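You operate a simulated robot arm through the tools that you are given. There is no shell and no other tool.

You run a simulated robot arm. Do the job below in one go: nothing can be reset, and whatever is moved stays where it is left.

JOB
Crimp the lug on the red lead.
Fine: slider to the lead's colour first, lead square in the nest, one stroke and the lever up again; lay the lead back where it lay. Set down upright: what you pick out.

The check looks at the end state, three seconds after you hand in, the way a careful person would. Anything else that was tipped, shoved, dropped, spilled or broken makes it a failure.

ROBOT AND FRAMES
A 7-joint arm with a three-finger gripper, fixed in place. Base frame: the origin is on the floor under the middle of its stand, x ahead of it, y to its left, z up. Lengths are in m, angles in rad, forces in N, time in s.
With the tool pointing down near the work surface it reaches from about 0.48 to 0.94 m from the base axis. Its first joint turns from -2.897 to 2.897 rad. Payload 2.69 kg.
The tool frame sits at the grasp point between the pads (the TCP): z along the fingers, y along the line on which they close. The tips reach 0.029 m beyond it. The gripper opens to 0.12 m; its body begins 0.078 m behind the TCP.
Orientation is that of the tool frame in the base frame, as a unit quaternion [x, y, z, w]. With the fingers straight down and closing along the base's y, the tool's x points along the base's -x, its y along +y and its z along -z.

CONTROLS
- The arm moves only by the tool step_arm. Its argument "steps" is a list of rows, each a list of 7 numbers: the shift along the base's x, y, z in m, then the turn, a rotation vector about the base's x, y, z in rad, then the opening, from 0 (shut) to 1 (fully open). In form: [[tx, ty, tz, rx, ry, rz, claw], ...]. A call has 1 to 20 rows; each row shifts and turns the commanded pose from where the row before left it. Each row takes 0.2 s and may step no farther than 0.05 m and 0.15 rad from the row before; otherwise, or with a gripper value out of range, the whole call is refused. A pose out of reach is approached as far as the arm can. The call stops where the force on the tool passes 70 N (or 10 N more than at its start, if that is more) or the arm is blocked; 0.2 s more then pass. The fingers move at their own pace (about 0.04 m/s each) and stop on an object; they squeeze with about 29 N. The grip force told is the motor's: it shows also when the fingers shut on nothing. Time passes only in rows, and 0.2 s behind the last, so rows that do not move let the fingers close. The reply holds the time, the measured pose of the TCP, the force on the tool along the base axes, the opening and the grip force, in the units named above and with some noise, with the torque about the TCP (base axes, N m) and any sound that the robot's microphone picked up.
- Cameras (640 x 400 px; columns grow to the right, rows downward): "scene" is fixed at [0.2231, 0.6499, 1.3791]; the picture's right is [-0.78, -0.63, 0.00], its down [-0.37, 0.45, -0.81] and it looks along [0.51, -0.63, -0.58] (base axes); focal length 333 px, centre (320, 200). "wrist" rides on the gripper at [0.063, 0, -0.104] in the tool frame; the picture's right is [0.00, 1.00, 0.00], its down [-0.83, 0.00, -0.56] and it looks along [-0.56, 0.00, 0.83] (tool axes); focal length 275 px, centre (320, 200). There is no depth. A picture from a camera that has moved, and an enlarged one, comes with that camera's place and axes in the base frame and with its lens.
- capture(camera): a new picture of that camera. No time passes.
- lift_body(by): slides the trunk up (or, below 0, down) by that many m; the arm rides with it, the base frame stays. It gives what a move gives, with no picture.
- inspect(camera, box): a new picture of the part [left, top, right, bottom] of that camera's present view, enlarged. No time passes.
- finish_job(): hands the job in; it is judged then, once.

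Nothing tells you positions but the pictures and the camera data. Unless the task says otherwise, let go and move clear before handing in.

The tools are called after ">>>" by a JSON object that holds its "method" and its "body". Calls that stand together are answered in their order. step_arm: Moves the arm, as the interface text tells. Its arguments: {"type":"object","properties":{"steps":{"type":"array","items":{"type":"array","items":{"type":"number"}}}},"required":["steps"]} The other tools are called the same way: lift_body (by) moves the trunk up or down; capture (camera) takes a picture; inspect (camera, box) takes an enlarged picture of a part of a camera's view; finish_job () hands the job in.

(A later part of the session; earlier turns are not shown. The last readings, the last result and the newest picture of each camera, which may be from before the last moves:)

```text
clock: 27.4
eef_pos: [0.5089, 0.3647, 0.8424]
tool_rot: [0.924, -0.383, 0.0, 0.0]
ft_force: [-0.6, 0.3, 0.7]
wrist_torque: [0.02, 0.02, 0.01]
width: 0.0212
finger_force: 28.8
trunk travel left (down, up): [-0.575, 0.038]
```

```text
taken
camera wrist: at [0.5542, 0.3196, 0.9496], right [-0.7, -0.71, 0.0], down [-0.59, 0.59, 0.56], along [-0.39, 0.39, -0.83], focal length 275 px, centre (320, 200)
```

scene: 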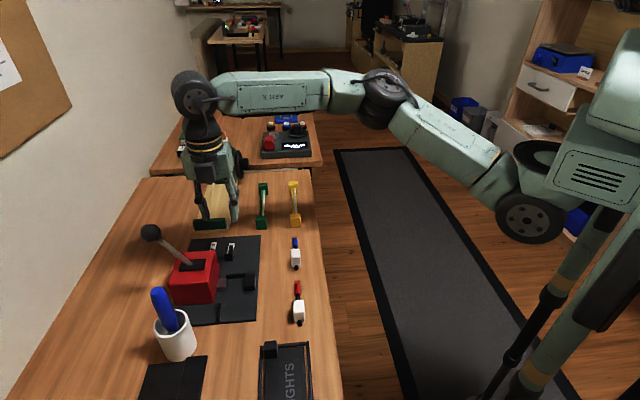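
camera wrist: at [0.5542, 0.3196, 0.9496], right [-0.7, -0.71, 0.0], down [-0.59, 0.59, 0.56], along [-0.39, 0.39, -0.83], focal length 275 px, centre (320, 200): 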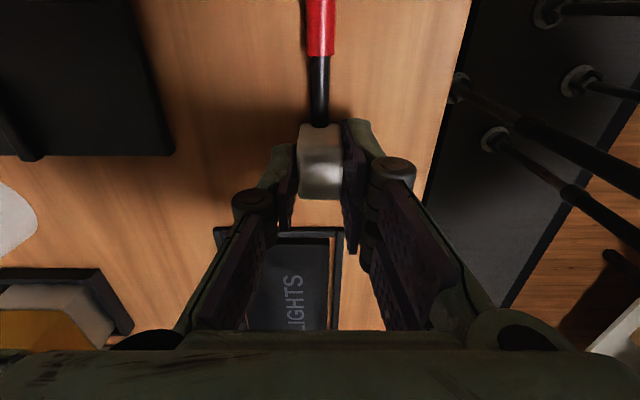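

The lead is gripped (21 mm wide, 29 N). I'll lift it and carry it over the nest, stopping above to verify alignment.

>>> {"method": "step_arm", "body": {"steps": [[0, 0, 0.01, 0, 0, 0, 0], [0, 0, 0.025, 0, 0, 0, 0], [0, 0, 0.025, 0, 0, 0, 0], [0.02705, 0.02175, 0, 0, 0, 0, 0], [0.02705, 0.02175, 0, 0, 0, 0, 0], [0.02705, 0.02175, 0, 0, 0, 0, 0], [0.02705, 0.02175, 0, 0, 0, 0, 0], [0, 0, 0, 0, 0, 0, 0]]}}

>>> {"method": "capture", "body": {"camera": "wrist"}}

>>> {"method": "inspect", "body": {"camera": "wrist", "box": [220, 0, 420, 200]}}

>>> {"method": "inspect", "body": {"camera": "scene", "box": [150, 210, 300, 350]}}

```text
clock: 29.2
eef_pos: [0.6169, 0.4513, 0.9077]
tool_rot: [0.924, -0.383, 0.0, 0.0]
ft_force: [-0.4, -0.1, -0.8]
wrist_torque: [0.01, 0.01, 0.02]
width: 0.0212
finger_force: 28.7
trunk travel left (down, up): [-0.575, 0.038]
```

```text
taken
camera wrist: at [0.6621, 0.4079, 1.0127], right [-0.7, -0.71, 0.0], down [-0.59, 0.59, 0.56], along [-0.4, 0.39, -0.83], focal length 275 px, centre (320, 200)
```

wrist: 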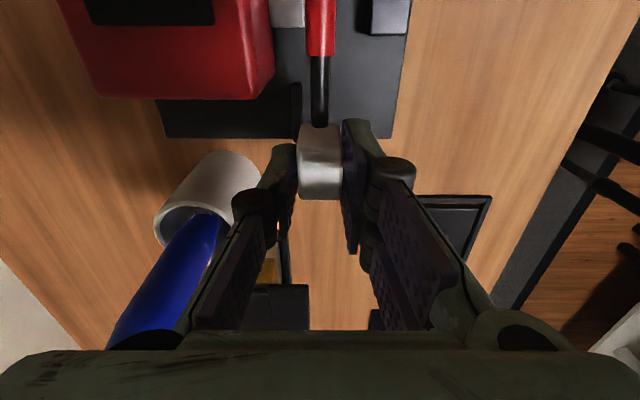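

```text
2.00 times, centred on (320, 100) of wrist
camera zoom: at [0.6621, 0.4079, 1.0127], right [-0.7, -0.71, 0.0], down [-0.59, 0.59, 0.56], along [-0.4, 0.39, -0.83], focal length 551 px, centre (320, 400)
```

zoom: 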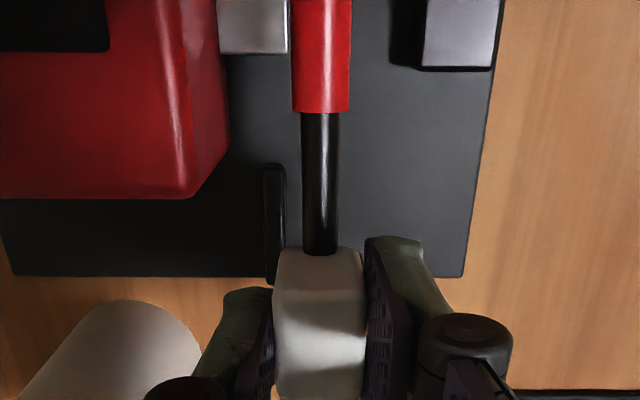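

```text
2.86 times, centred on (225, 280) of scene
camera zoom: at [0.2231, 0.6499, 1.3791], right [-0.78, -0.63, 0.0], down [-0.37, 0.45, -0.81], along [0.51, -0.63, -0.58], focal length 952 px, centre (591, -29)
```

zoom: 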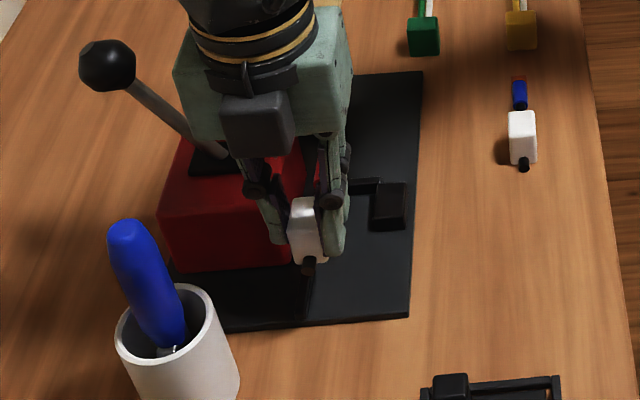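

I see the lead parallel to the nest, with about 2–3 mm of clearance to the fence and ram and about 4 mm to the stop. I'll lower it carefully.

>>> {"method": "step_arm", "body": {"steps": [[-0.0007, -0.0007, -0.02, 0, 0, 0, 0], [0, 0, -0.018, 0, 0, 0, 0], [0, 0, -0.01, 0, 0, 0, 0], [0, 0, -0.003, 0, 0, 0, 0], [0, 0, 0, 0, 0, 0, 0]]}}

>>> {"method": "capture", "body": {"camera": "wrist"}}

>>> {"method": "inspect", "body": {"camera": "wrist", "box": [240, 0, 400, 200]}}

>>> {"method": "inspect", "body": {"camera": "scene", "box": [170, 230, 280, 330]}}

```text
clock: 30.4
eef_pos: [0.6162, 0.4505, 0.8541]
tool_rot: [0.924, -0.382, 0.0, 0.0]
ft_force: [1.2, 0.5, 0.2]
wrist_torque: [0.04, 0.0, -0.01]
width: 0.0213
finger_force: 29.5
trunk travel left (down, up): [-0.575, 0.038]
```

```text
taken
camera wrist: at [0.661, 0.4067, 0.9602], right [-0.7, -0.71, 0.0], down [-0.59, 0.59, 0.56], along [-0.39, 0.39, -0.83], focal length 275 px, centre (320, 200)
```

wrist: 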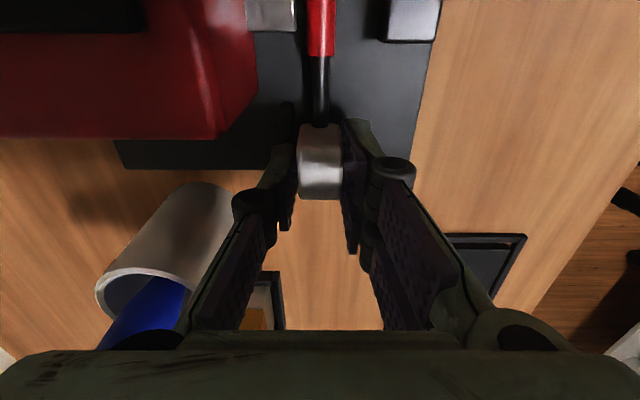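

```text
2.00 times, centred on (320, 100) of wrist
camera zoom: at [0.661, 0.4067, 0.9602], right [-0.7, -0.71, 0.0], down [-0.59, 0.59, 0.56], along [-0.39, 0.39, -0.83], focal length 551 px, centre (320, 400)
```

zoom: 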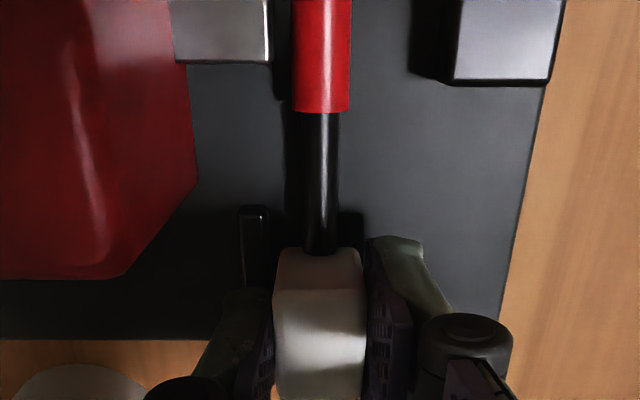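

```text
4.00 times, centred on (225, 280) of scene
camera zoom: at [0.2231, 0.6499, 1.3791], right [-0.78, -0.63, 0.0], down [-0.37, 0.45, -0.81], along [0.51, -0.63, -0.58], focal length 1333 px, centre (700, -120)
```

zoom: 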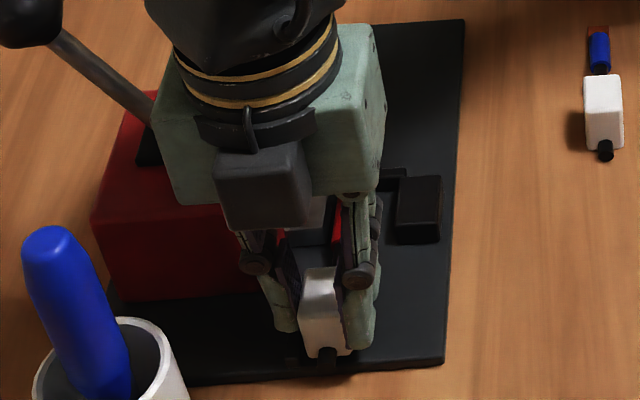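

>>> {"method": "step_arm", "body": {"steps": [[0, 0, -0.0008, 0, 0, 0, 0], [0, 0, -0.0007, 0, 0, 0, 0], [0, 0, 0, 0, 0, 0, 0]]}}

```text
clock: 31.2
eef_pos: [0.6169, 0.4507, 0.8533]
tool_rot: [0.924, -0.383, 0.0, 0.0]
ft_force: [-0.2, -0.2, 0.4]
wrist_torque: [0.0, 0.0, 0.0]
width: 0.0212
finger_force: 29.2
trunk travel left (down, up): [-0.575, 0.038]
```

>>> {"method": "step_arm", "body": {"steps": [[0, 0, -0.0007, 0, 0, 0, 0], [0, 0, 0, 0, 0, 0, 0]]}}

>>> {"method": "inspect", "body": {"camera": "wrist", "box": [240, 0, 400, 200]}}

```text
clock: 31.8
eef_pos: [0.6154, 0.4514, 0.8517]
tool_rot: [0.924, -0.382, 0.0, 0.0]
ft_force: [-0.1, -0.5, 1.9]
wrist_torque: [0.01, -0.03, -0.01]
width: 0.0213
finger_force: 28.5
trunk travel left (down, up): [-0.575, 0.038]
```

```text
2.00 times, centred on (320, 100) of wrist
camera zoom: at [0.6608, 0.4075, 0.9575], right [-0.7, -0.71, 0.0], down [-0.59, 0.59, 0.56], along [-0.39, 0.39, -0.83], focal length 551 px, centre (320, 400)
```

zoom: 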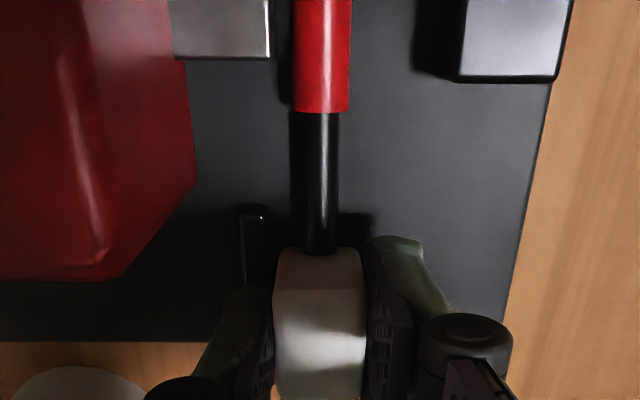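

>>> {"method": "step_arm", "body": {"steps": [[0, 0, -0.0006, 0, 0, 0, 0], [0, 0, 0, 0, 0, 0, 0]]}}

```text
clock: 32.4
eef_pos: [0.6157, 0.4514, 0.8522]
tool_rot: [0.924, -0.383, 0.001, -0.001]
ft_force: [-1.5, 0.8, 6.1]
wrist_torque: [-0.09, -0.05, 0.03]
width: 0.0212
finger_force: 28.5
trunk travel left (down, up): [-0.575, 0.038]
```

The lead's block touches the plate. Now I'll slide it gently toward the fence (+b), watching for contact.

>>> {"method": "step_arm", "body": {"steps": [[0, 0, 0.0004, 0, 0, 0, 0], [0.0005, 0.0005, 0, 0, 0, 0, 0], [0.0005, 0.0005, 0, 0, 0, 0, 0], [0, 0, 0, 0, 0, 0, 0]]}}

>>> {"method": "inspect", "body": {"camera": "wrist", "box": [240, 0, 400, 200]}}

```text
clock: 33.4
eef_pos: [0.6184, 0.4523, 0.8516]
tool_rot: [0.924, -0.383, 0.0, 0.001]
ft_force: [-1.6, -0.1, 3.1]
wrist_torque: [-0.02, 0.09, 0.0]
width: 0.0215
finger_force: 29.4
trunk travel left (down, up): [-0.575, 0.038]
```

```text
2.00 times, centred on (320, 100) of wrist
camera zoom: at [0.6623, 0.408, 0.9574], right [-0.7, -0.71, 0.0], down [-0.59, 0.59, 0.56], along [-0.39, 0.39, -0.83], focal length 551 px, centre (320, 400)
```

zoom: 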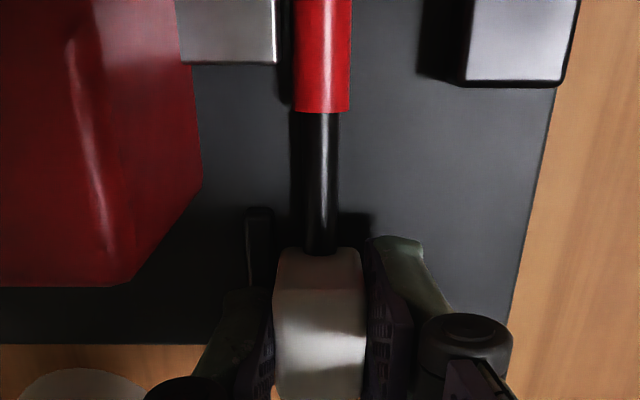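

>>> {"method": "step_arm", "body": {"steps": [[0.0005, 0.0005, 0, 0, 0, 0, 0], [0.0004, 0.0004, 0, 0, 0, 0, 0], [0, 0, 0, 0, 0, 0, 0]]}}

>>> {"method": "inspect", "body": {"camera": "wrist", "box": [240, 0, 400, 200]}}

```text
clock: 34.2
eef_pos: [0.6179, 0.4527, 0.8516]
tool_rot: [0.924, -0.383, 0.001, 0.0]
ft_force: [0.1, -2.3, 2.5]
wrist_torque: [-0.1, 0.07, 0.03]
width: 0.0212
finger_force: 28.7
trunk travel left (down, up): [-0.575, 0.038]
```

```text
2.00 times, centred on (320, 100) of wrist
camera zoom: at [0.663, 0.4084, 0.9575], right [-0.7, -0.71, 0.0], down [-0.59, 0.59, 0.56], along [-0.39, 0.39, -0.83], focal length 551 px, centre (320, 400)
```

zoom: 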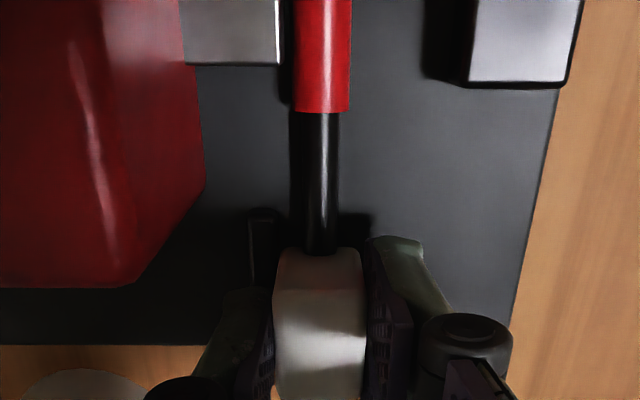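

>>> {"method": "step_arm", "body": {"steps": [[0.0004, 0.0004, 0, 0, 0, 0, 0], [0.0004, 0.0004, 0, 0, 0, 0, 0], [0, 0, 0, 0, 0, 0, 0]]}}

>>> {"method": "inspect", "body": {"camera": "wrist", "box": [270, 0, 370, 140]}}

```text
clock: 35.0
eef_pos: [0.6179, 0.4531, 0.8521]
tool_rot: [0.924, -0.383, 0.0, 0.0]
ft_force: [-6.5, -9.6, 0.1]
wrist_torque: [-0.39, 0.22, -0.04]
width: 0.0215
finger_force: 28.7
trunk travel left (down, up): [-0.575, 0.038]
```

```text
2.86 times, centred on (320, 70) of wrist
camera zoom: at [0.6632, 0.4088, 0.9575], right [-0.7, -0.71, 0.0], down [-0.59, 0.59, 0.56], along [-0.4, 0.39, -0.83], focal length 786 px, centre (320, 571)
```

zoom: 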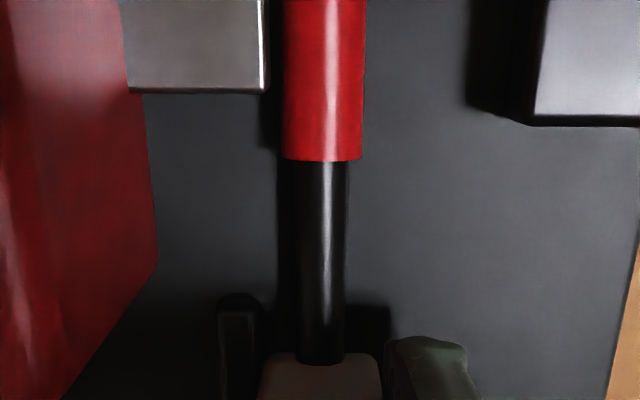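

The block now touches the fence (about 11 N), with the sleeve about 2 mm in front of the ram. I'll ease off a hair and slide along +a to the stop.

>>> {"method": "step_arm", "body": {"steps": [[-0.0002, -0.0002, 0, 0, 0, 0, 0], [0.0005, -0.0005, 0, 0, 0, 0, 0], [0.0005, -0.0005, 0, 0, 0, 0, 0], [0.0005, -0.0005, 0, 0, 0, 0, 0], [0, 0, 0, 0, 0, 0, 0]]}}

>>> {"method": "capture", "body": {"camera": "wrist"}}

```text
clock: 36.2
eef_pos: [0.619, 0.4517, 0.8526]
tool_rot: [0.924, -0.382, -0.001, 0.0]
ft_force: [-16.6, -9.2, -2.1]
wrist_torque: [-0.34, 0.66, 0.04]
width: 0.0217
finger_force: 29.1
trunk travel left (down, up): [-0.575, 0.038]
```

```text
taken
camera wrist: at [0.6636, 0.4086, 0.9577], right [-0.7, -0.71, 0.0], down [-0.59, 0.58, 0.56], along [-0.4, 0.39, -0.83], focal length 275 px, centre (320, 200)
```

wrist: 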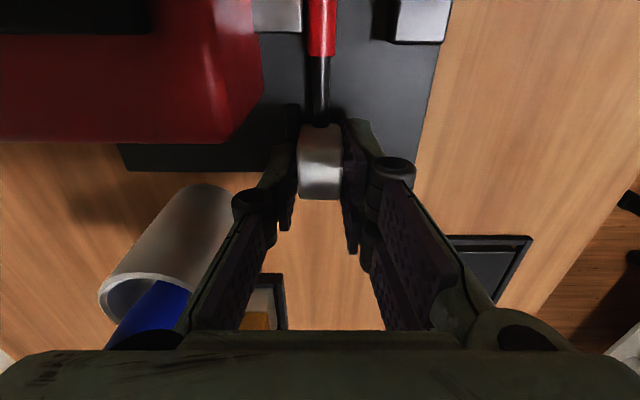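

>>> {"method": "step_arm", "body": {"steps": [[-0.0008, -0.0008, 0, 0, 0, 0, 0], [0, 0, 0, 0, 0, 0, 0], [0, 0, 0, 0, 0, 0, 0]]}}

>>> {"method": "inspect", "body": {"camera": "wrist", "box": [270, 0, 370, 140]}}

```text
clock: 37.0
eef_pos: [0.6198, 0.4524, 0.8522]
tool_rot: [0.924, -0.382, 0.0, -0.001]
ft_force: [-11.0, -5.0, 1.2]
wrist_torque: [-0.18, 0.36, 0.03]
width: 0.0213
finger_force: 29.3
trunk travel left (down, up): [-0.575, 0.038]
```

```text
2.86 times, centred on (320, 70) of wrist
camera zoom: at [0.6642, 0.4074, 0.9579], right [-0.7, -0.71, 0.0], down [-0.59, 0.58, 0.56], along [-0.39, 0.39, -0.83], focal length 786 px, centre (320, 571)
```

zoom: 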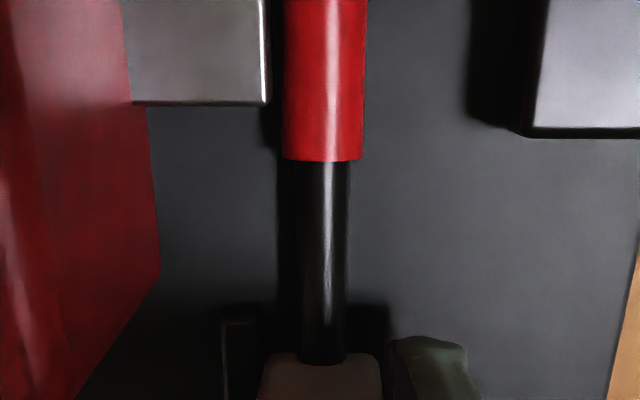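

>>> {"method": "step_arm", "body": {"steps": [[-0.0005, -0.0005, 0, 0, 0, 0, 0], [0.0004, -0.0004, 0, 0, 0, 0, 0], [0.0004, -0.0004, 0, 0, 0, 0, 0], [0, 0, 0, 0, 0, 0, 0], [0, 0, 0, 0, 0, 0, 0]]}}

>>> {"method": "inspect", "body": {"camera": "wrist", "box": [270, 0, 370, 140]}}

```text
clock: 38.2
eef_pos: [0.6196, 0.4492, 0.8531]
tool_rot: [0.924, -0.383, 0.001, -0.002]
ft_force: [-1.8, 3.9, 3.6]
wrist_torque: [0.09, -0.02, 0.06]
width: 0.0213
finger_force: 29.0
trunk travel left (down, up): [-0.575, 0.038]
```

```text
2.86 times, centred on (320, 70) of wrist
camera zoom: at [0.665, 0.4062, 0.9576], right [-0.7, -0.71, 0.0], down [-0.59, 0.58, 0.56], along [-0.39, 0.39, -0.83], focal length 786 px, centre (320, 571)
```

zoom: 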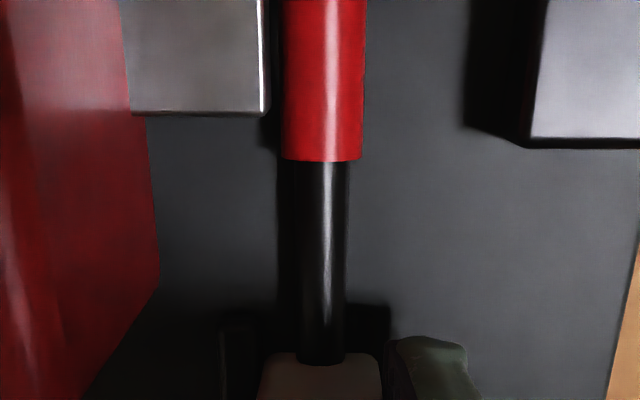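

>>> {"method": "step_arm", "body": {"steps": [[0.0004, -0.0004, 0, 0, 0, 0, 0], [0.0004, -0.0004, 0, 0, 0, 0, 0], [0, 0, 0, 0, 0, 0, 0], [0, 0, 0, 0, 0, 0, 0]]}}

>>> {"method": "inspect", "body": {"camera": "wrist", "box": [270, 0, 370, 140]}}

```text
clock: 39.2
eef_pos: [0.619, 0.4506, 0.8517]
tool_rot: [0.924, -0.383, 0.0, 0.0]
ft_force: [-6.7, 6.9, 2.6]
wrist_torque: [0.13, 0.12, 0.08]
width: 0.0213
finger_force: 28.3
trunk travel left (down, up): [-0.575, 0.038]
```

```text
2.86 times, centred on (320, 70) of wrist
camera zoom: at [0.6651, 0.4061, 0.9575], right [-0.7, -0.71, 0.0], down [-0.59, 0.58, 0.56], along [-0.4, 0.39, -0.83], focal length 786 px, centre (320, 571)
```

zoom: 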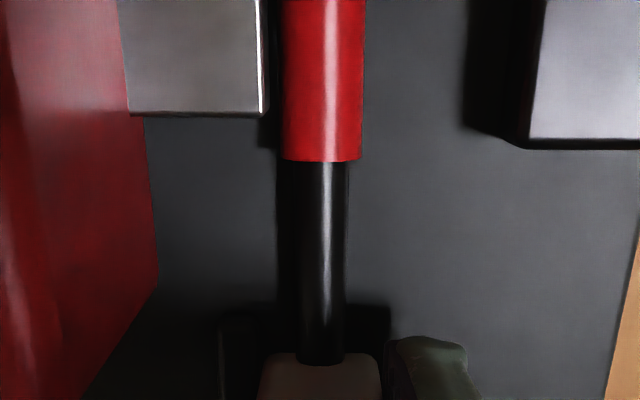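

The tip is against the stop (about 10 N). I'll relax the end force and nudge back to the fence lightly before letting go.

>>> {"method": "step_arm", "body": {"steps": [[-0.0004, 0.0004, 0, 0, 0, 0, 0], [0.0004, 0.0004, 0, 0, 0, 0, 0], [0, 0, 0, 0, 0, 0, 0], [0, 0, 0, 0, 0, 0, 0]]}}

>>> {"method": "inspect", "body": {"camera": "wrist", "box": [270, 0, 370, 140]}}

```text
clock: 40.2
eef_pos: [0.6202, 0.4493, 0.8504]
tool_rot: [0.924, -0.383, 0.0, 0.001]
ft_force: [-7.4, 4.2, 4.7]
wrist_torque: [0.15, 0.23, -0.07]
width: 0.0211
finger_force: 29.2
trunk travel left (down, up): [-0.575, 0.038]
```

```text
2.86 times, centred on (320, 70) of wrist
camera zoom: at [0.6651, 0.4063, 0.9575], right [-0.7, -0.71, 0.0], down [-0.59, 0.59, 0.56], along [-0.39, 0.39, -0.83], focal length 786 px, centre (320, 571)
```

zoom: 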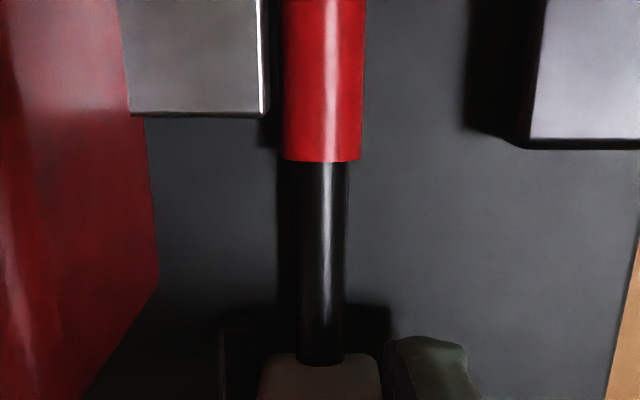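

>>> {"method": "step_arm", "body": {"steps": [[-0.0004, 0.001, 0, 0, 0, 0, 0], [0, 0, 0, 0, 0, 0, 0], [0, 0, 0, 0, 0, 0, 0]]}}

>>> {"method": "inspect", "body": {"camera": "wrist", "box": [270, 0, 370, 140]}}

```text
clock: 41.0
eef_pos: [0.6184, 0.4512, 0.8521]
tool_rot: [0.924, -0.383, 0.002, 0.0]
ft_force: [-5.8, -4.3, 2.4]
wrist_torque: [-0.13, 0.17, 0.01]
width: 0.0211
finger_force: 28.7
trunk travel left (down, up): [-0.575, 0.038]
```

```text
2.86 times, centred on (320, 70) of wrist
camera zoom: at [0.6651, 0.4066, 0.9576], right [-0.7, -0.71, 0.0], down [-0.59, 0.59, 0.55], along [-0.39, 0.39, -0.83], focal length 786 px, centre (320, 571)
```

zoom: 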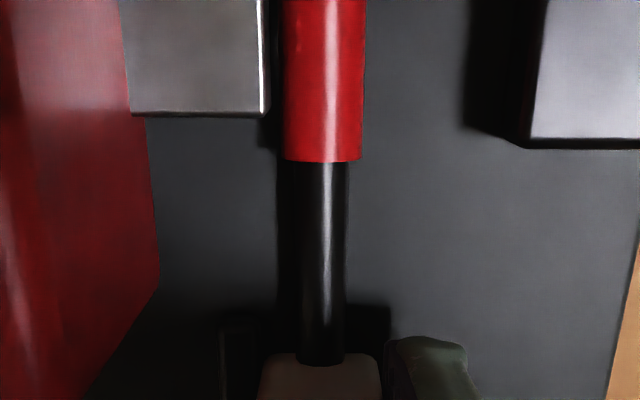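

Forces are now small, with the tip at the stop and the block at the fence. I'll let go with a small opening and look before rising.

>>> {"method": "step_arm", "body": {"steps": [[-0.0002, -0.0002, 0, 0, 0, 0, 0], [0, 0, 0, 0, 0, 0, 0.2], [0, 0, 0, 0, 0, 0, 0.27], [0, 0, 0, 0, 0, 0, 0.27], [0, 0, 0, 0, 0, 0, 0.27]]}}

>>> {"method": "inspect", "body": {"camera": "wrist", "box": [240, 0, 400, 200]}}

```text
clock: 42.2
eef_pos: [0.619, 0.452, 0.8509]
tool_rot: [0.924, -0.382, 0.0, 0.0]
ft_force: [0.0, 0.6, -1.0]
wrist_torque: [0.0, -0.03, 0.03]
width: 0.0324
finger_force: 0.0
trunk travel left (down, up): [-0.575, 0.038]
```

```text
2.00 times, centred on (320, 100) of wrist
camera zoom: at [0.6649, 0.4067, 0.9569], right [-0.7, -0.71, 0.0], down [-0.59, 0.59, 0.56], along [-0.39, 0.39, -0.83], focal length 551 px, centre (320, 400)
```

zoom: 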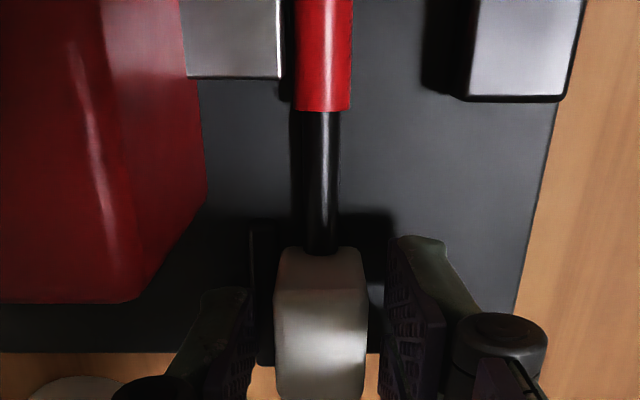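

>>> {"method": "step_arm", "body": {"steps": [[0, 0, 0.015, 0, 0, 0, 0.27], [0, 0, 0.03, 0, 0, 0, 0.27], [0, 0, 0.04, 0, 0, 0, 0.27], [0, 0, 0.04, 0, 0, 0, 0.27], [0, 0, 0, 0, 0, 0, 0.27]]}}

>>> {"method": "capture", "body": {"camera": "wrist"}}

>>> {"method": "inspect", "body": {"camera": "wrist", "box": [240, 0, 400, 100]}}

>>> {"method": "inspect", "body": {"camera": "scene", "box": [160, 220, 290, 330]}}

```text
clock: 43.4
eef_pos: [0.6195, 0.4516, 0.9747]
tool_rot: [0.924, -0.383, 0.0, 0.0]
ft_force: [-0.1, -0.1, -0.3]
wrist_torque: [-0.01, 0.0, -0.01]
width: 0.0323
finger_force: 0.1
trunk travel left (down, up): [-0.575, 0.038]
```

```text
taken
camera wrist: at [0.6648, 0.4075, 1.0814], right [-0.7, -0.71, 0.0], down [-0.59, 0.59, 0.56], along [-0.4, 0.39, -0.83], focal length 275 px, centre (320, 200)
```

wrist: 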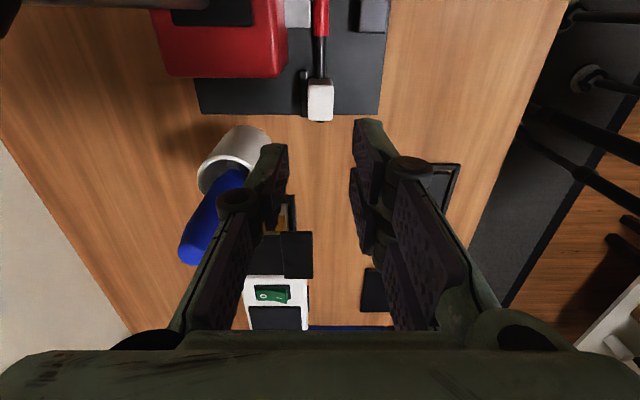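

```text
4.00 times, centred on (320, 50) of wrist
camera zoom: at [0.6648, 0.4075, 1.0814], right [-0.7, -0.71, 0.0], down [-0.59, 0.59, 0.56], along [-0.4, 0.39, -0.83], focal length 1101 px, centre (320, 800)
```

zoom: 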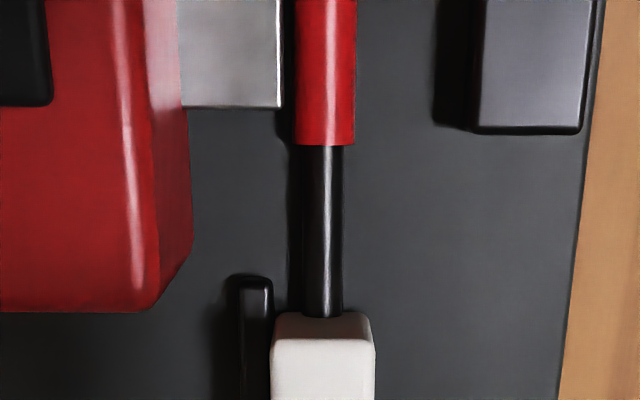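

```text
3.64 times, centred on (225, 275) of scene
camera zoom: at [0.2231, 0.6499, 1.3791], right [-0.78, -0.63, 0.0], down [-0.37, 0.45, -0.81], along [0.51, -0.63, -0.58], focal length 1212 px, centre (666, -73)
```

zoom: 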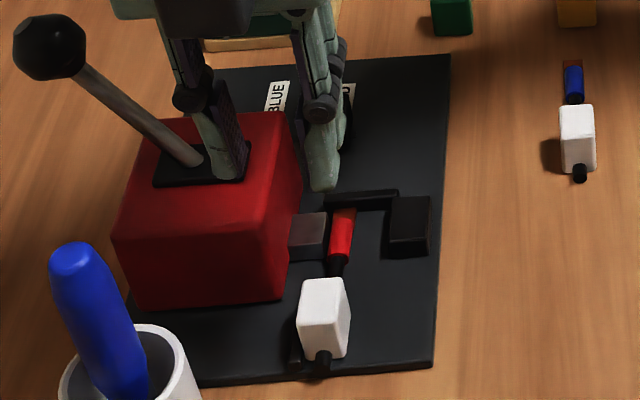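

The lead sits in the nest with its block against the fence, lug at the stop and sleeve just in front of the ram. Next is the lever: knob at about (0.759, 0.486, 0.972). I'll rise, open wider and move above it.

>>> {"method": "step_arm", "body": {"steps": [[0, 0, 0.045, 0, 0, 0, 0.55], [0, 0, 0.045, 0, 0, 0, 0.55], [0.035, 0.0087, 0, 0, 0, 0, 0.55], [0.035, 0.0087, 0, 0, 0, 0, 0.55], [0.035, 0.0087, 0, 0, 0, 0, 0.55], [0.035, 0.0087, 0, 0, 0, 0, 0.55], [0, 0, 0, 0, 0, 0, 0.55]]}}

>>> {"method": "capture", "body": {"camera": "wrist"}}

>>> {"method": "capture", "body": {"camera": "scene"}}

```text
clock: 45.0
eef_pos: [0.712, 0.4449, 1.0587]
tool_rot: [0.924, -0.383, 0.0, 0.0]
ft_force: [0.8, -0.1, -0.2]
wrist_torque: [-0.01, 0.06, 0.02]
width: 0.0662
finger_force: 0.1
out of reach, approached as far as the arm can: row 4, 5, 6
trunk travel left (down, up): [-0.575, 0.038]
```

```text
taken
camera wrist: at [0.7578, 0.4014, 1.1649], right [-0.7, -0.71, 0.0], down [-0.59, 0.58, 0.56], along [-0.4, 0.39, -0.83], focal length 275 px, centre (320, 200)
```

wrist: 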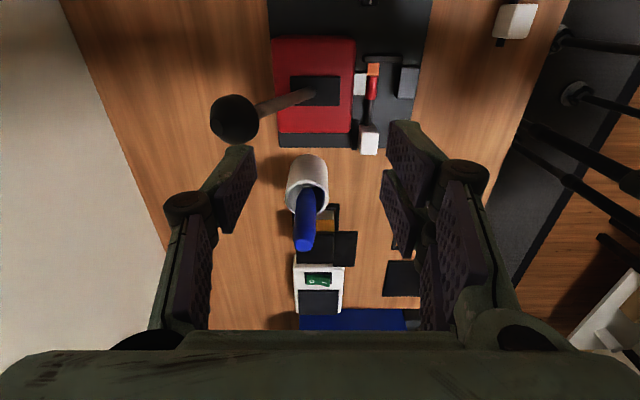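

```text
taken
```

scene: 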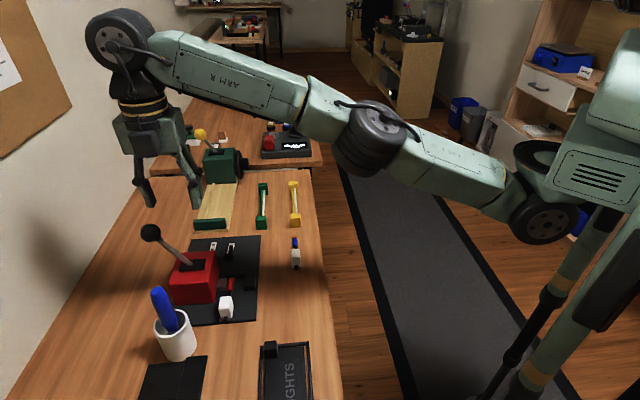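

Pointing straight down, the knob is beyond reach, so I'll take it with the hand tilted outward, fingers either side of the knob along the bench. That also lets the wrist camera look straight down on the press. I'll back off first and then reorient.

>>> {"method": "step_arm", "body": {"steps": [[-0.0276, -0.0276, 0, 0, 0, 0, 0.55], [-0.0276, -0.0276, 0, 0, 0, 0, 0.55], [0, 0, 0, 0, 0, 0.1309, 0.55], [0, 0, 0, 0, 0, 0.1309, 0.55], [0, 0, 0, 0, 0, 0.1309, 0.55], [0, 0, 0, 0, 0, 0.1309, 0.55], [0, 0, 0, 0, 0, 0.1309, 0.55], [0, 0, 0, 0, 0, 0.1309, 0.55], [0, 0, 0, 0, 0, 0.1309, 0.55], [0, 0, 0, 0, 0, 0.1309, 0.55], [0, 0, 0, 0, 0, 0.1309, 0.55], [0, 0, 0, 0, 0, 0.1309, 0.55], [0, 0, 0, 0, 0, 0.1309, 0.55], [0, 0, 0, 0, 0, 0.1309, 0.55], [0, 0, 0, 0, 0, 0, 0.55]]}}

>>> {"method": "capture", "body": {"camera": "wrist"}}

```text
clock: 48.2
eef_pos: [0.7084, 0.4381, 1.0722]
tool_rot: [0.924, 0.383, 0.0, 0.0]
ft_force: [0.8, 0.0, 0.7]
wrist_torque: [0.01, 0.03, 0.03]
width: 0.0661
finger_force: 0.2
out of reach, approached as far as the arm can: row 1, 2
trunk travel left (down, up): [-0.575, 0.038]
```

```text
taken
camera wrist: at [0.7529, 0.4825, 1.1785], right [0.71, -0.7, 0.0], down [-0.58, -0.59, 0.56], along [-0.39, -0.4, -0.83], focal length 275 px, centre (320, 200)
```

wrist: 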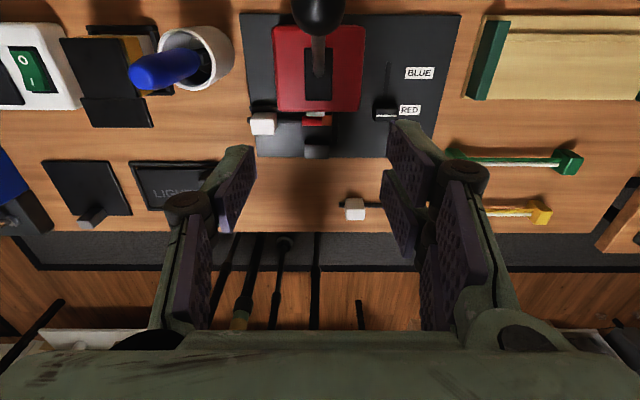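

>>> {"method": "step_arm", "body": {"steps": [[0, 0, 0, 0.0926, -0.0926, 0, 0.55], [0, 0, 0, 0.0926, -0.0926, 0, 0.55], [0, 0, 0, 0.0926, -0.0926, 0, 0.55], [0, 0, 0, 0.0926, -0.0926, 0, 0.55], [0, 0, 0, 0, 0, 0, 0.55]]}}

>>> {"method": "capture", "body": {"camera": "wrist"}}

>>> {"method": "capture", "body": {"camera": "scene"}}

```text
clock: 49.4
eef_pos: [0.7915, 0.4703, 1.1662]
tool_rot: [0.892, 0.37, 0.24, -0.099]
ft_force: [-1.1, -0.4, 0.3]
wrist_torque: [0.01, -0.01, -0.02]
width: 0.0658
finger_force: 0.0
out of reach, approached as far as the arm can: row 1, 2, 3, 4
trunk travel left (down, up): [-0.575, 0.038]
```

```text
taken
camera wrist: at [0.7934, 0.4719, 1.2892], right [0.71, -0.7, 0.0], down [-0.7, -0.71, 0.07], along [-0.05, -0.05, -1.0], focal length 275 px, centre (320, 200)
```

wrist: 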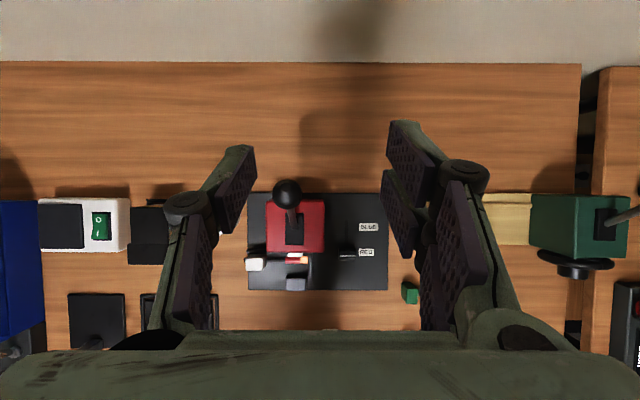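

```text
taken
```

scene: 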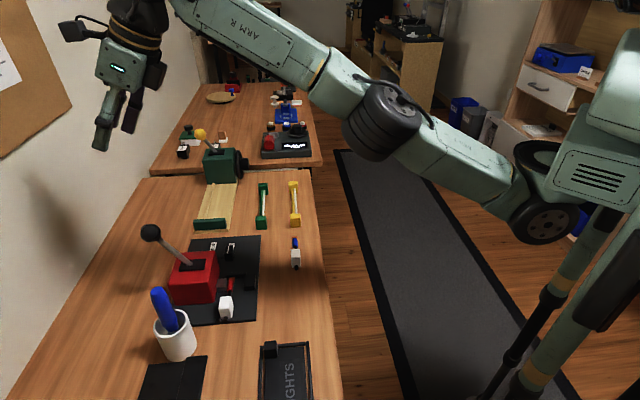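

Tilting made the IK drift away from where I wanted, so I'll go back to a vertical hand at this wrist yaw (fingers closing along the bench). The joint is mid-range here, and I'll approach the knob from above instead.

>>> {"method": "step_arm", "body": {"steps": [[-0.0225, -0.0101, -0.015, -0.0926, 0.0926, 0, 0.55], [-0.0225, -0.0101, -0.0215, -0.0926, 0.0926, 0, 0.55], [-0.0225, -0.0101, -0.0215, -0.0926, 0.0926, 0, 0.55], [-0.0225, -0.0101, -0.0215, -0.0926, 0.0926, 0, 0.55], [0, 0, 0, 0, 0, 0, 0.55]]}}

>>> {"method": "capture", "body": {"camera": "wrist"}}

>>> {"method": "capture", "body": {"camera": "scene"}}

```text
clock: 50.6
eef_pos: [0.7005, 0.4304, 1.085]
tool_rot: [0.924, 0.383, -0.001, 0.0]
ft_force: [-0.5, -0.2, -0.4]
wrist_torque: [-0.02, 0.0, -0.02]
width: 0.0658
finger_force: 0.0
trunk travel left (down, up): [-0.575, 0.038]
```

```text
taken
camera wrist: at [0.7459, 0.4744, 1.1922], right [0.71, -0.7, 0.0], down [-0.58, -0.59, 0.56], along [-0.39, -0.4, -0.83], focal length 275 px, centre (320, 200)
```

wrist: 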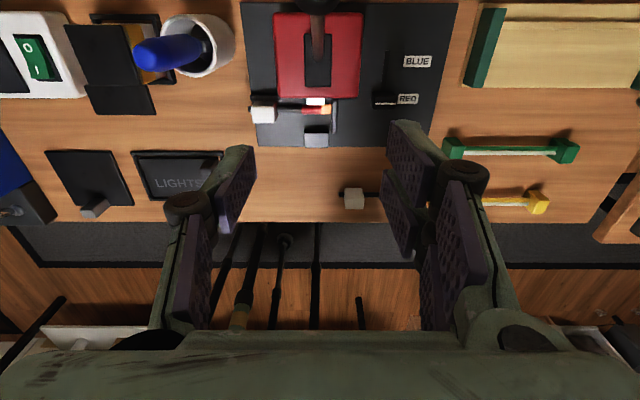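

```text
taken
```

scene: 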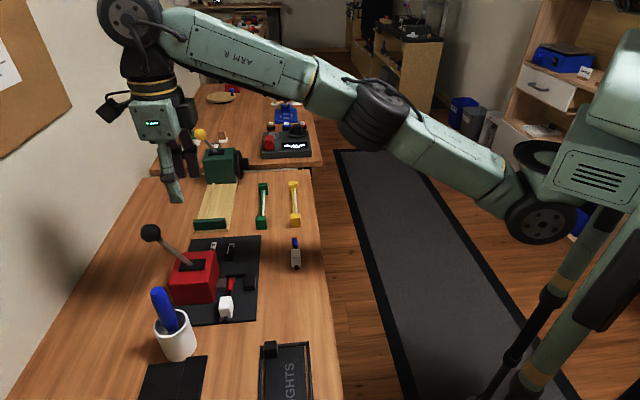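

>>> {"method": "inspect", "body": {"camera": "wrist", "box": [240, 80, 360, 155]}}

>>> {"method": "inspect", "body": {"camera": "wrist", "box": [260, 0, 380, 100]}}

```text
5.33 times, centred on (300, 118) of wrist
camera zoom: at [0.7459, 0.4744, 1.1922], right [0.71, -0.7, 0.0], down [-0.58, -0.59, 0.56], along [-0.39, -0.4, -0.83], focal length 1468 px, centre (427, 640)
```

zoom: 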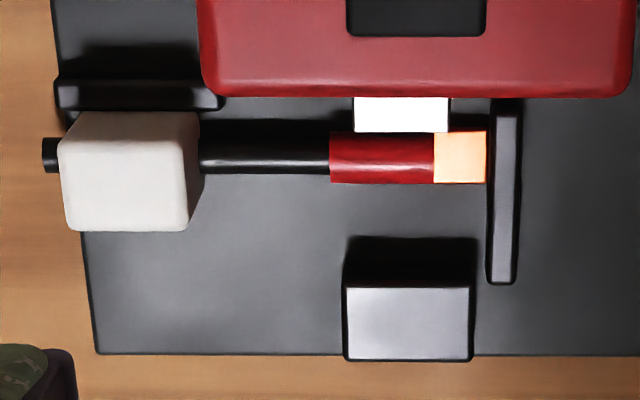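

```text
4.00 times, centred on (320, 50) of wrist
camera zoom: at [0.7459, 0.4744, 1.1922], right [0.71, -0.7, 0.0], down [-0.58, -0.59, 0.56], along [-0.39, -0.4, -0.83], focal length 1101 px, centre (320, 800)
```

zoom: 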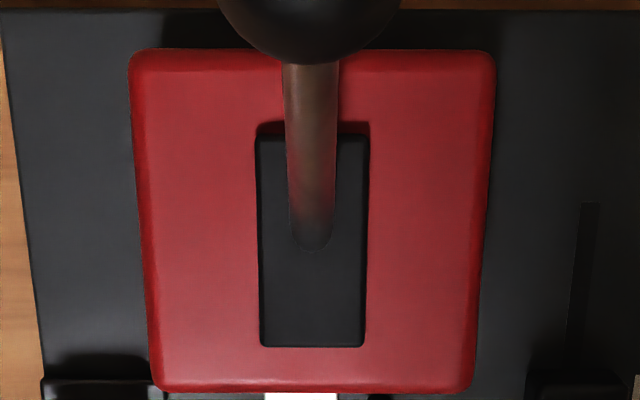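

The lead sits square in the nest. The lever is at a≈0.190, pivoting near (b≈0.825, z≈0.876), with its knob at b≈0.880, z≈0.973. I'll move above the knob.

>>> {"method": "step_arm", "body": {"steps": [[0.019, 0.019, -0.005, 0, 0, 0, 0.55], [0.019, 0.019, -0.01, 0, 0, 0, 0.55], [0.0185, 0.0195, -0.01, 0, 0, 0, 0.55], [0, 0, 0, 0, 0, 0, 0.55]]}}

>>> {"method": "capture", "body": {"camera": "wrist"}}

```text
clock: 51.6
eef_pos: [0.7121, 0.4498, 1.052]
tool_rot: [0.924, 0.382, 0.0, 0.0]
ft_force: [-0.4, 0.8, 0.0]
wrist_torque: [-0.04, -0.03, 0.03]
width: 0.066
finger_force: 0.0
out of reach, approached as far as the arm can: row 1, 2, 3
trunk travel left (down, up): [-0.575, 0.038]
```

```text
taken
camera wrist: at [0.7577, 0.4945, 1.1584], right [0.71, -0.7, 0.0], down [-0.59, -0.59, 0.56], along [-0.39, -0.4, -0.83], focal length 275 px, centre (320, 200)
```

wrist: 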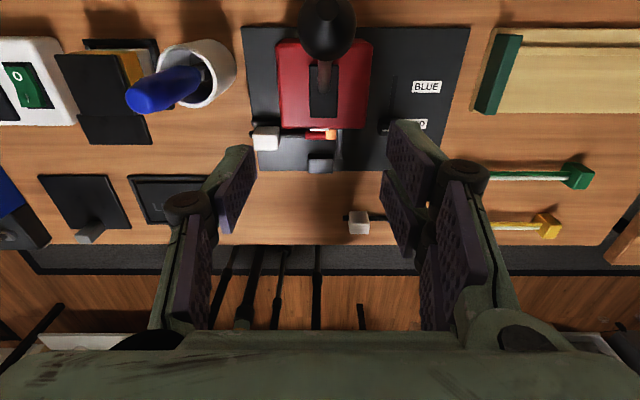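

Straight above the knob is out of reach, but the knob can be approached horizontally from the front, since fingers on either side of it pass below the palm. I'll raise the trunk the little it has left for extra reach.

>>> {"method": "lift_body", "body": {"by": 0.037}}

```text
clock: 52.4
eef_pos: [0.7142, 0.4496, 1.0899]
tool_rot: [0.924, 0.382, 0.0, 0.0]
ft_force: [-0.4, -0.4, -0.8]
wrist_torque: [-0.02, -0.02, 0.02]
width: 0.0661
finger_force: 0.1
trunk travel left (down, up): [-0.612, 0.001]
```

>>> {"method": "step_arm", "body": {"steps": [[-0.0212, -0.0255, 0, 0, 0, 0, 0.55], [0, 0, -0.04, 0, 0, 0, 0.55], [0, 0, -0.04, 0, 0, 0, 0.55], [0, 0, -0.035, 0, 0, 0, 0.55], [0, 0, -0.015, 0, 0, 0, 0.55], [0, 0, 0, 0, 0, 0, 0.55]]}}

>>> {"method": "capture", "body": {"camera": "wrist"}}

>>> {"method": "inspect", "body": {"camera": "scene", "box": [100, 180, 280, 330]}}

```text
clock: 53.8
eef_pos: [0.6911, 0.4233, 0.9597]
tool_rot: [0.924, 0.383, 0.001, 0.0]
ft_force: [-0.5, 0.4, -0.2]
wrist_torque: [-0.01, 0.02, 0.0]
width: 0.0661
finger_force: 0.1
trunk travel left (down, up): [-0.612, 0.001]
```

```text
taken
camera wrist: at [0.7353, 0.4679, 1.0653], right [0.71, -0.7, 0.0], down [-0.59, -0.59, 0.56], along [-0.39, -0.39, -0.83], focal length 275 px, centre (320, 200)
```

wrist: 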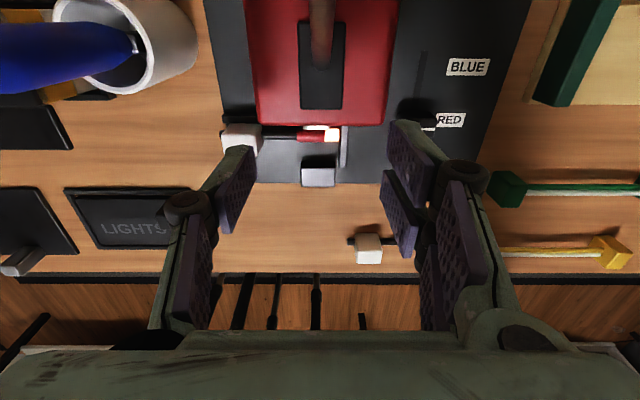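

```text
2.67 times, centred on (190, 255) of scene
camera zoom: at [0.2231, 0.6499, 1.3791], right [-0.78, -0.63, 0.0], down [-0.37, 0.45, -0.81], along [0.51, -0.63, -0.58], focal length 889 px, centre (667, 53)
```

zoom: 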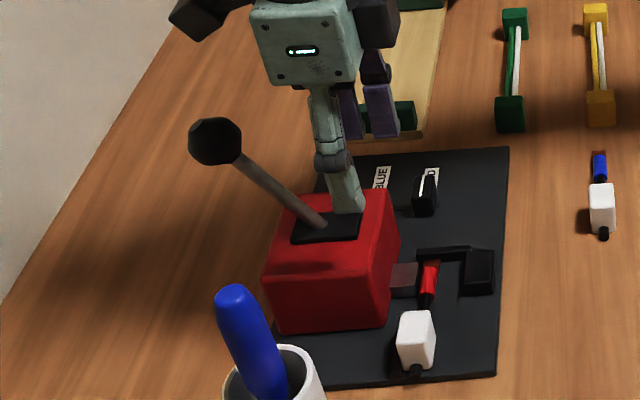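

>>> {"method": "step_arm", "body": {"steps": [[0.021, 0.021, 0, 0, 0, 0, 0.55], [0.021, 0.021, 0, 0, 0, 0, 0.55], [0.0125, 0.0125, 0, 0, 0, 0, 0.55], [0.009, 0.009, 0, 0, 0, 0, 0.55], [0, 0, 0, 0, 0, 0, 0.55]]}}

>>> {"method": "capture", "body": {"camera": "wrist"}}

>>> {"method": "inspect", "body": {"camera": "scene", "box": [100, 180, 280, 330]}}

```text
clock: 55.0
eef_pos: [0.7457, 0.4783, 0.959]
tool_rot: [0.924, 0.383, 0.0, 0.0]
ft_force: [-0.1, 0.2, -0.2]
wrist_torque: [0.01, 0.03, -0.06]
width: 0.066
finger_force: 0.0
out of reach, approached as far as the arm can: row 4
trunk travel left (down, up): [-0.612, 0.001]
```

```text
taken
camera wrist: at [0.7893, 0.5232, 1.0653], right [0.71, -0.7, 0.0], down [-0.58, -0.59, 0.56], along [-0.39, -0.4, -0.83], focal length 275 px, centre (320, 200)
```

wrist: 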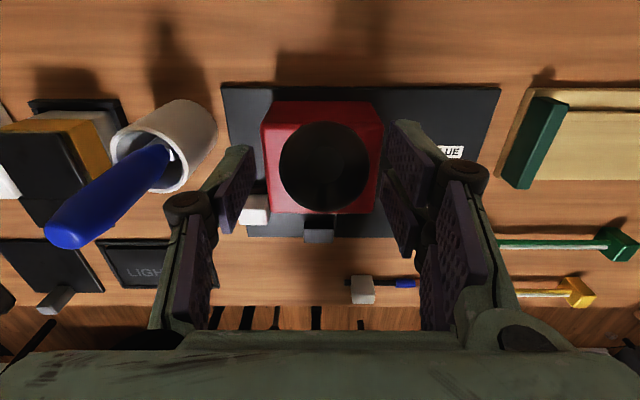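

```text
2.67 times, centred on (190, 255) of scene
camera zoom: at [0.2231, 0.6499, 1.3791], right [-0.78, -0.63, 0.0], down [-0.37, 0.45, -0.81], along [0.51, -0.63, -0.58], focal length 889 px, centre (667, 53)
```

zoom: 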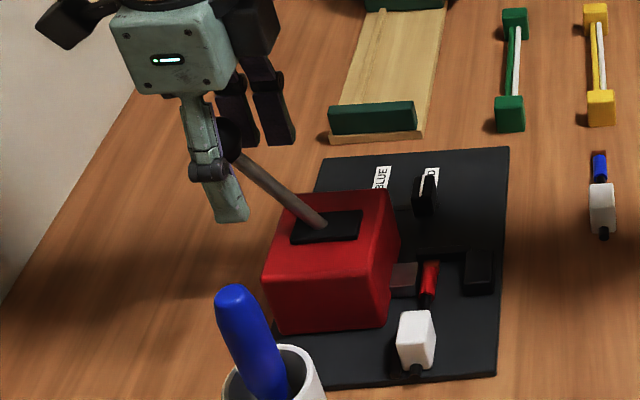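

The knob is between the fingers but about 16 mm beyond the grasp centre, and the arm is at full stretch. I'll back out, tilt the hand outward a bit where the arm isn't stretched, and come back in.

>>> {"method": "step_arm", "body": {"steps": [[-0.015, -0.015, 0, 0, 0, 0, 0.55], [-0.02, -0.02, 0, 0, 0, 0, 0.55], [-0.0236, -0.0236, 0, 0, 0, 0, 0.55], [-0.0236, -0.0236, 0, 0, 0, 0, 0.55], [0, 0, 0.01, 0, 0, 0, 0.55], [0, 0, 0, 0, 0, 0, 0.55]]}}

```text
clock: 56.4
eef_pos: [0.6623, 0.3971, 0.9707]
tool_rot: [0.924, 0.382, 0.0, 0.0]
ft_force: [-0.2, 0.0, -0.1]
wrist_torque: [0.0, 0.0, -0.03]
width: 0.0662
finger_force: 0.1
trunk travel left (down, up): [-0.612, 0.001]
```

>>> {"method": "step_arm", "body": {"steps": [[0, 0, 0, 0.0849, -0.0849, 0, 0.55], [0, 0, 0, 0, 0, 0, 0.55]]}}

```text
clock: 57.0
eef_pos: [0.6628, 0.3961, 0.9711]
tool_rot: [0.922, 0.382, 0.056, -0.023]
ft_force: [-0.1, -0.2, 0.0]
wrist_torque: [0.01, -0.01, -0.03]
width: 0.0658
finger_force: 0.0
trunk travel left (down, up): [-0.612, 0.001]
```

>>> {"method": "step_arm", "body": {"steps": [[0, 0, 0, 0.0849, -0.0849, 0, 0.55], [0, 0, 0, 0.0849, -0.0849, 0, 0.55], [0, 0, 0, 0, 0, 0, 0.55]]}}

>>> {"method": "capture", "body": {"camera": "wrist"}}

```text
clock: 57.8
eef_pos: [0.6628, 0.3959, 0.971]
tool_rot: [0.909, 0.377, 0.166, -0.07]
ft_force: [0.8, 0.4, -0.9]
wrist_torque: [0.03, -0.01, 0.01]
width: 0.0659
finger_force: 0.1
trunk travel left (down, up): [-0.612, 0.001]
```

```text
taken
camera wrist: at [0.6784, 0.4116, 1.092], right [0.71, -0.7, 0.0], down [-0.69, -0.69, 0.23], along [-0.16, -0.16, -0.97], focal length 275 px, centre (320, 200)
```

wrist: 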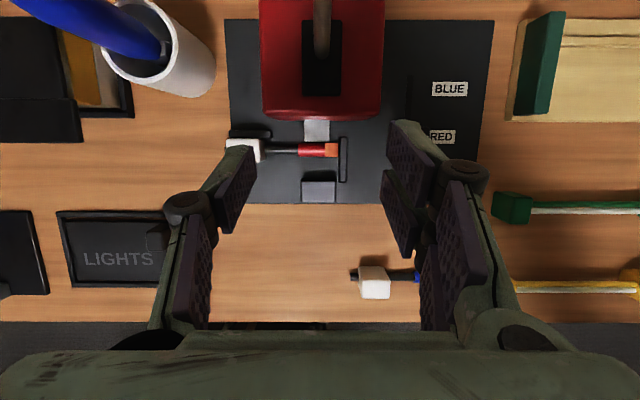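

Tilting works here. Now I'll come in horizontally at knob height.

>>> {"method": "step_arm", "body": {"steps": [[0.0232, 0.0232, 0, 0, 0, 0, 0.55], [0.0232, 0.0232, 0, 0, 0, 0, 0.55], [0.0232, 0.0232, 0.001, 0, 0, 0, 0.55], [0.0142, 0.0142, 0.001, 0, 0, 0, 0.55], [0.0085, 0.0085, 0, 0, 0, 0, 0.55], [0, 0, 0, 0, 0, 0, 0.55]]}}

>>> {"method": "capture", "body": {"camera": "wrist"}}

>>> {"method": "inspect", "body": {"camera": "scene", "box": [100, 180, 280, 330]}}

```text
clock: 59.2
eef_pos: [0.755, 0.4877, 0.9722]
tool_rot: [0.909, 0.377, 0.165, -0.068]
ft_force: [-0.5, -0.2, 0.4]
wrist_torque: [-0.03, -0.04, -0.02]
width: 0.0662
finger_force: 0.1
trunk travel left (down, up): [-0.612, 0.001]
```

```text
taken
camera wrist: at [0.7717, 0.5036, 1.0927], right [0.71, -0.7, 0.0], down [-0.69, -0.69, 0.23], along [-0.16, -0.16, -0.97], focal length 275 px, centre (320, 200)
```

wrist: 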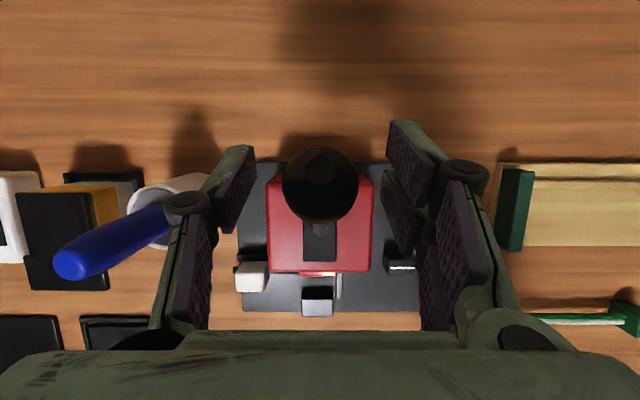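

```text
2.67 times, centred on (190, 255) of scene
camera zoom: at [0.2231, 0.6499, 1.3791], right [-0.78, -0.63, 0.0], down [-0.37, 0.45, -0.81], along [0.51, -0.63, -0.58], focal length 889 px, centre (667, 53)
```

zoom: 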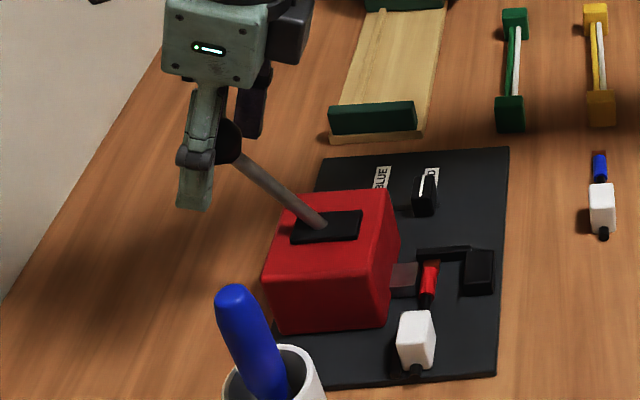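

The knob is centred between the fingers. Closing now.

>>> {"method": "step_arm", "body": {"steps": [[0, 0, 0, 0, 0, 0, 0.3], [0, 0, 0, 0, 0, 0, 0], [0, 0, 0, 0, 0, 0, 0], [0, 0, 0, 0, 0, 0, 0], [0, 0, 0, 0, 0, 0, 0]]}}

>>> {"method": "capture", "body": {"camera": "wrist"}}

```text
clock: 60.4
eef_pos: [0.7564, 0.4868, 0.9707]
tool_rot: [0.909, 0.377, 0.165, -0.068]
ft_force: [1.1, -0.1, -0.4]
wrist_torque: [0.05, 0.05, -0.04]
width: 0.0321
finger_force: 43.6
trunk travel left (down, up): [-0.612, 0.001]
```

```text
taken
camera wrist: at [0.7718, 0.5032, 1.0928], right [0.71, -0.7, 0.0], down [-0.69, -0.69, 0.23], along [-0.16, -0.16, -0.97], focal length 275 px, centre (320, 200)
```

wrist: 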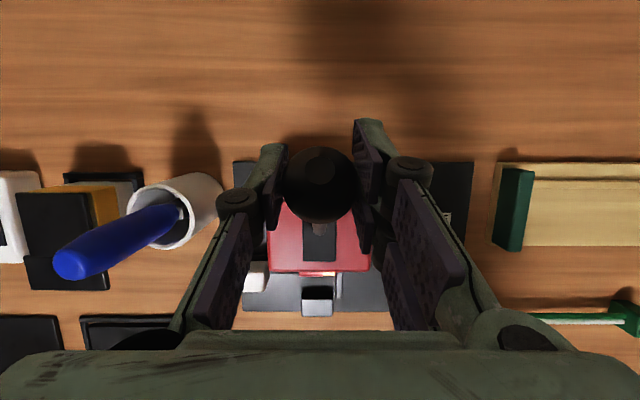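

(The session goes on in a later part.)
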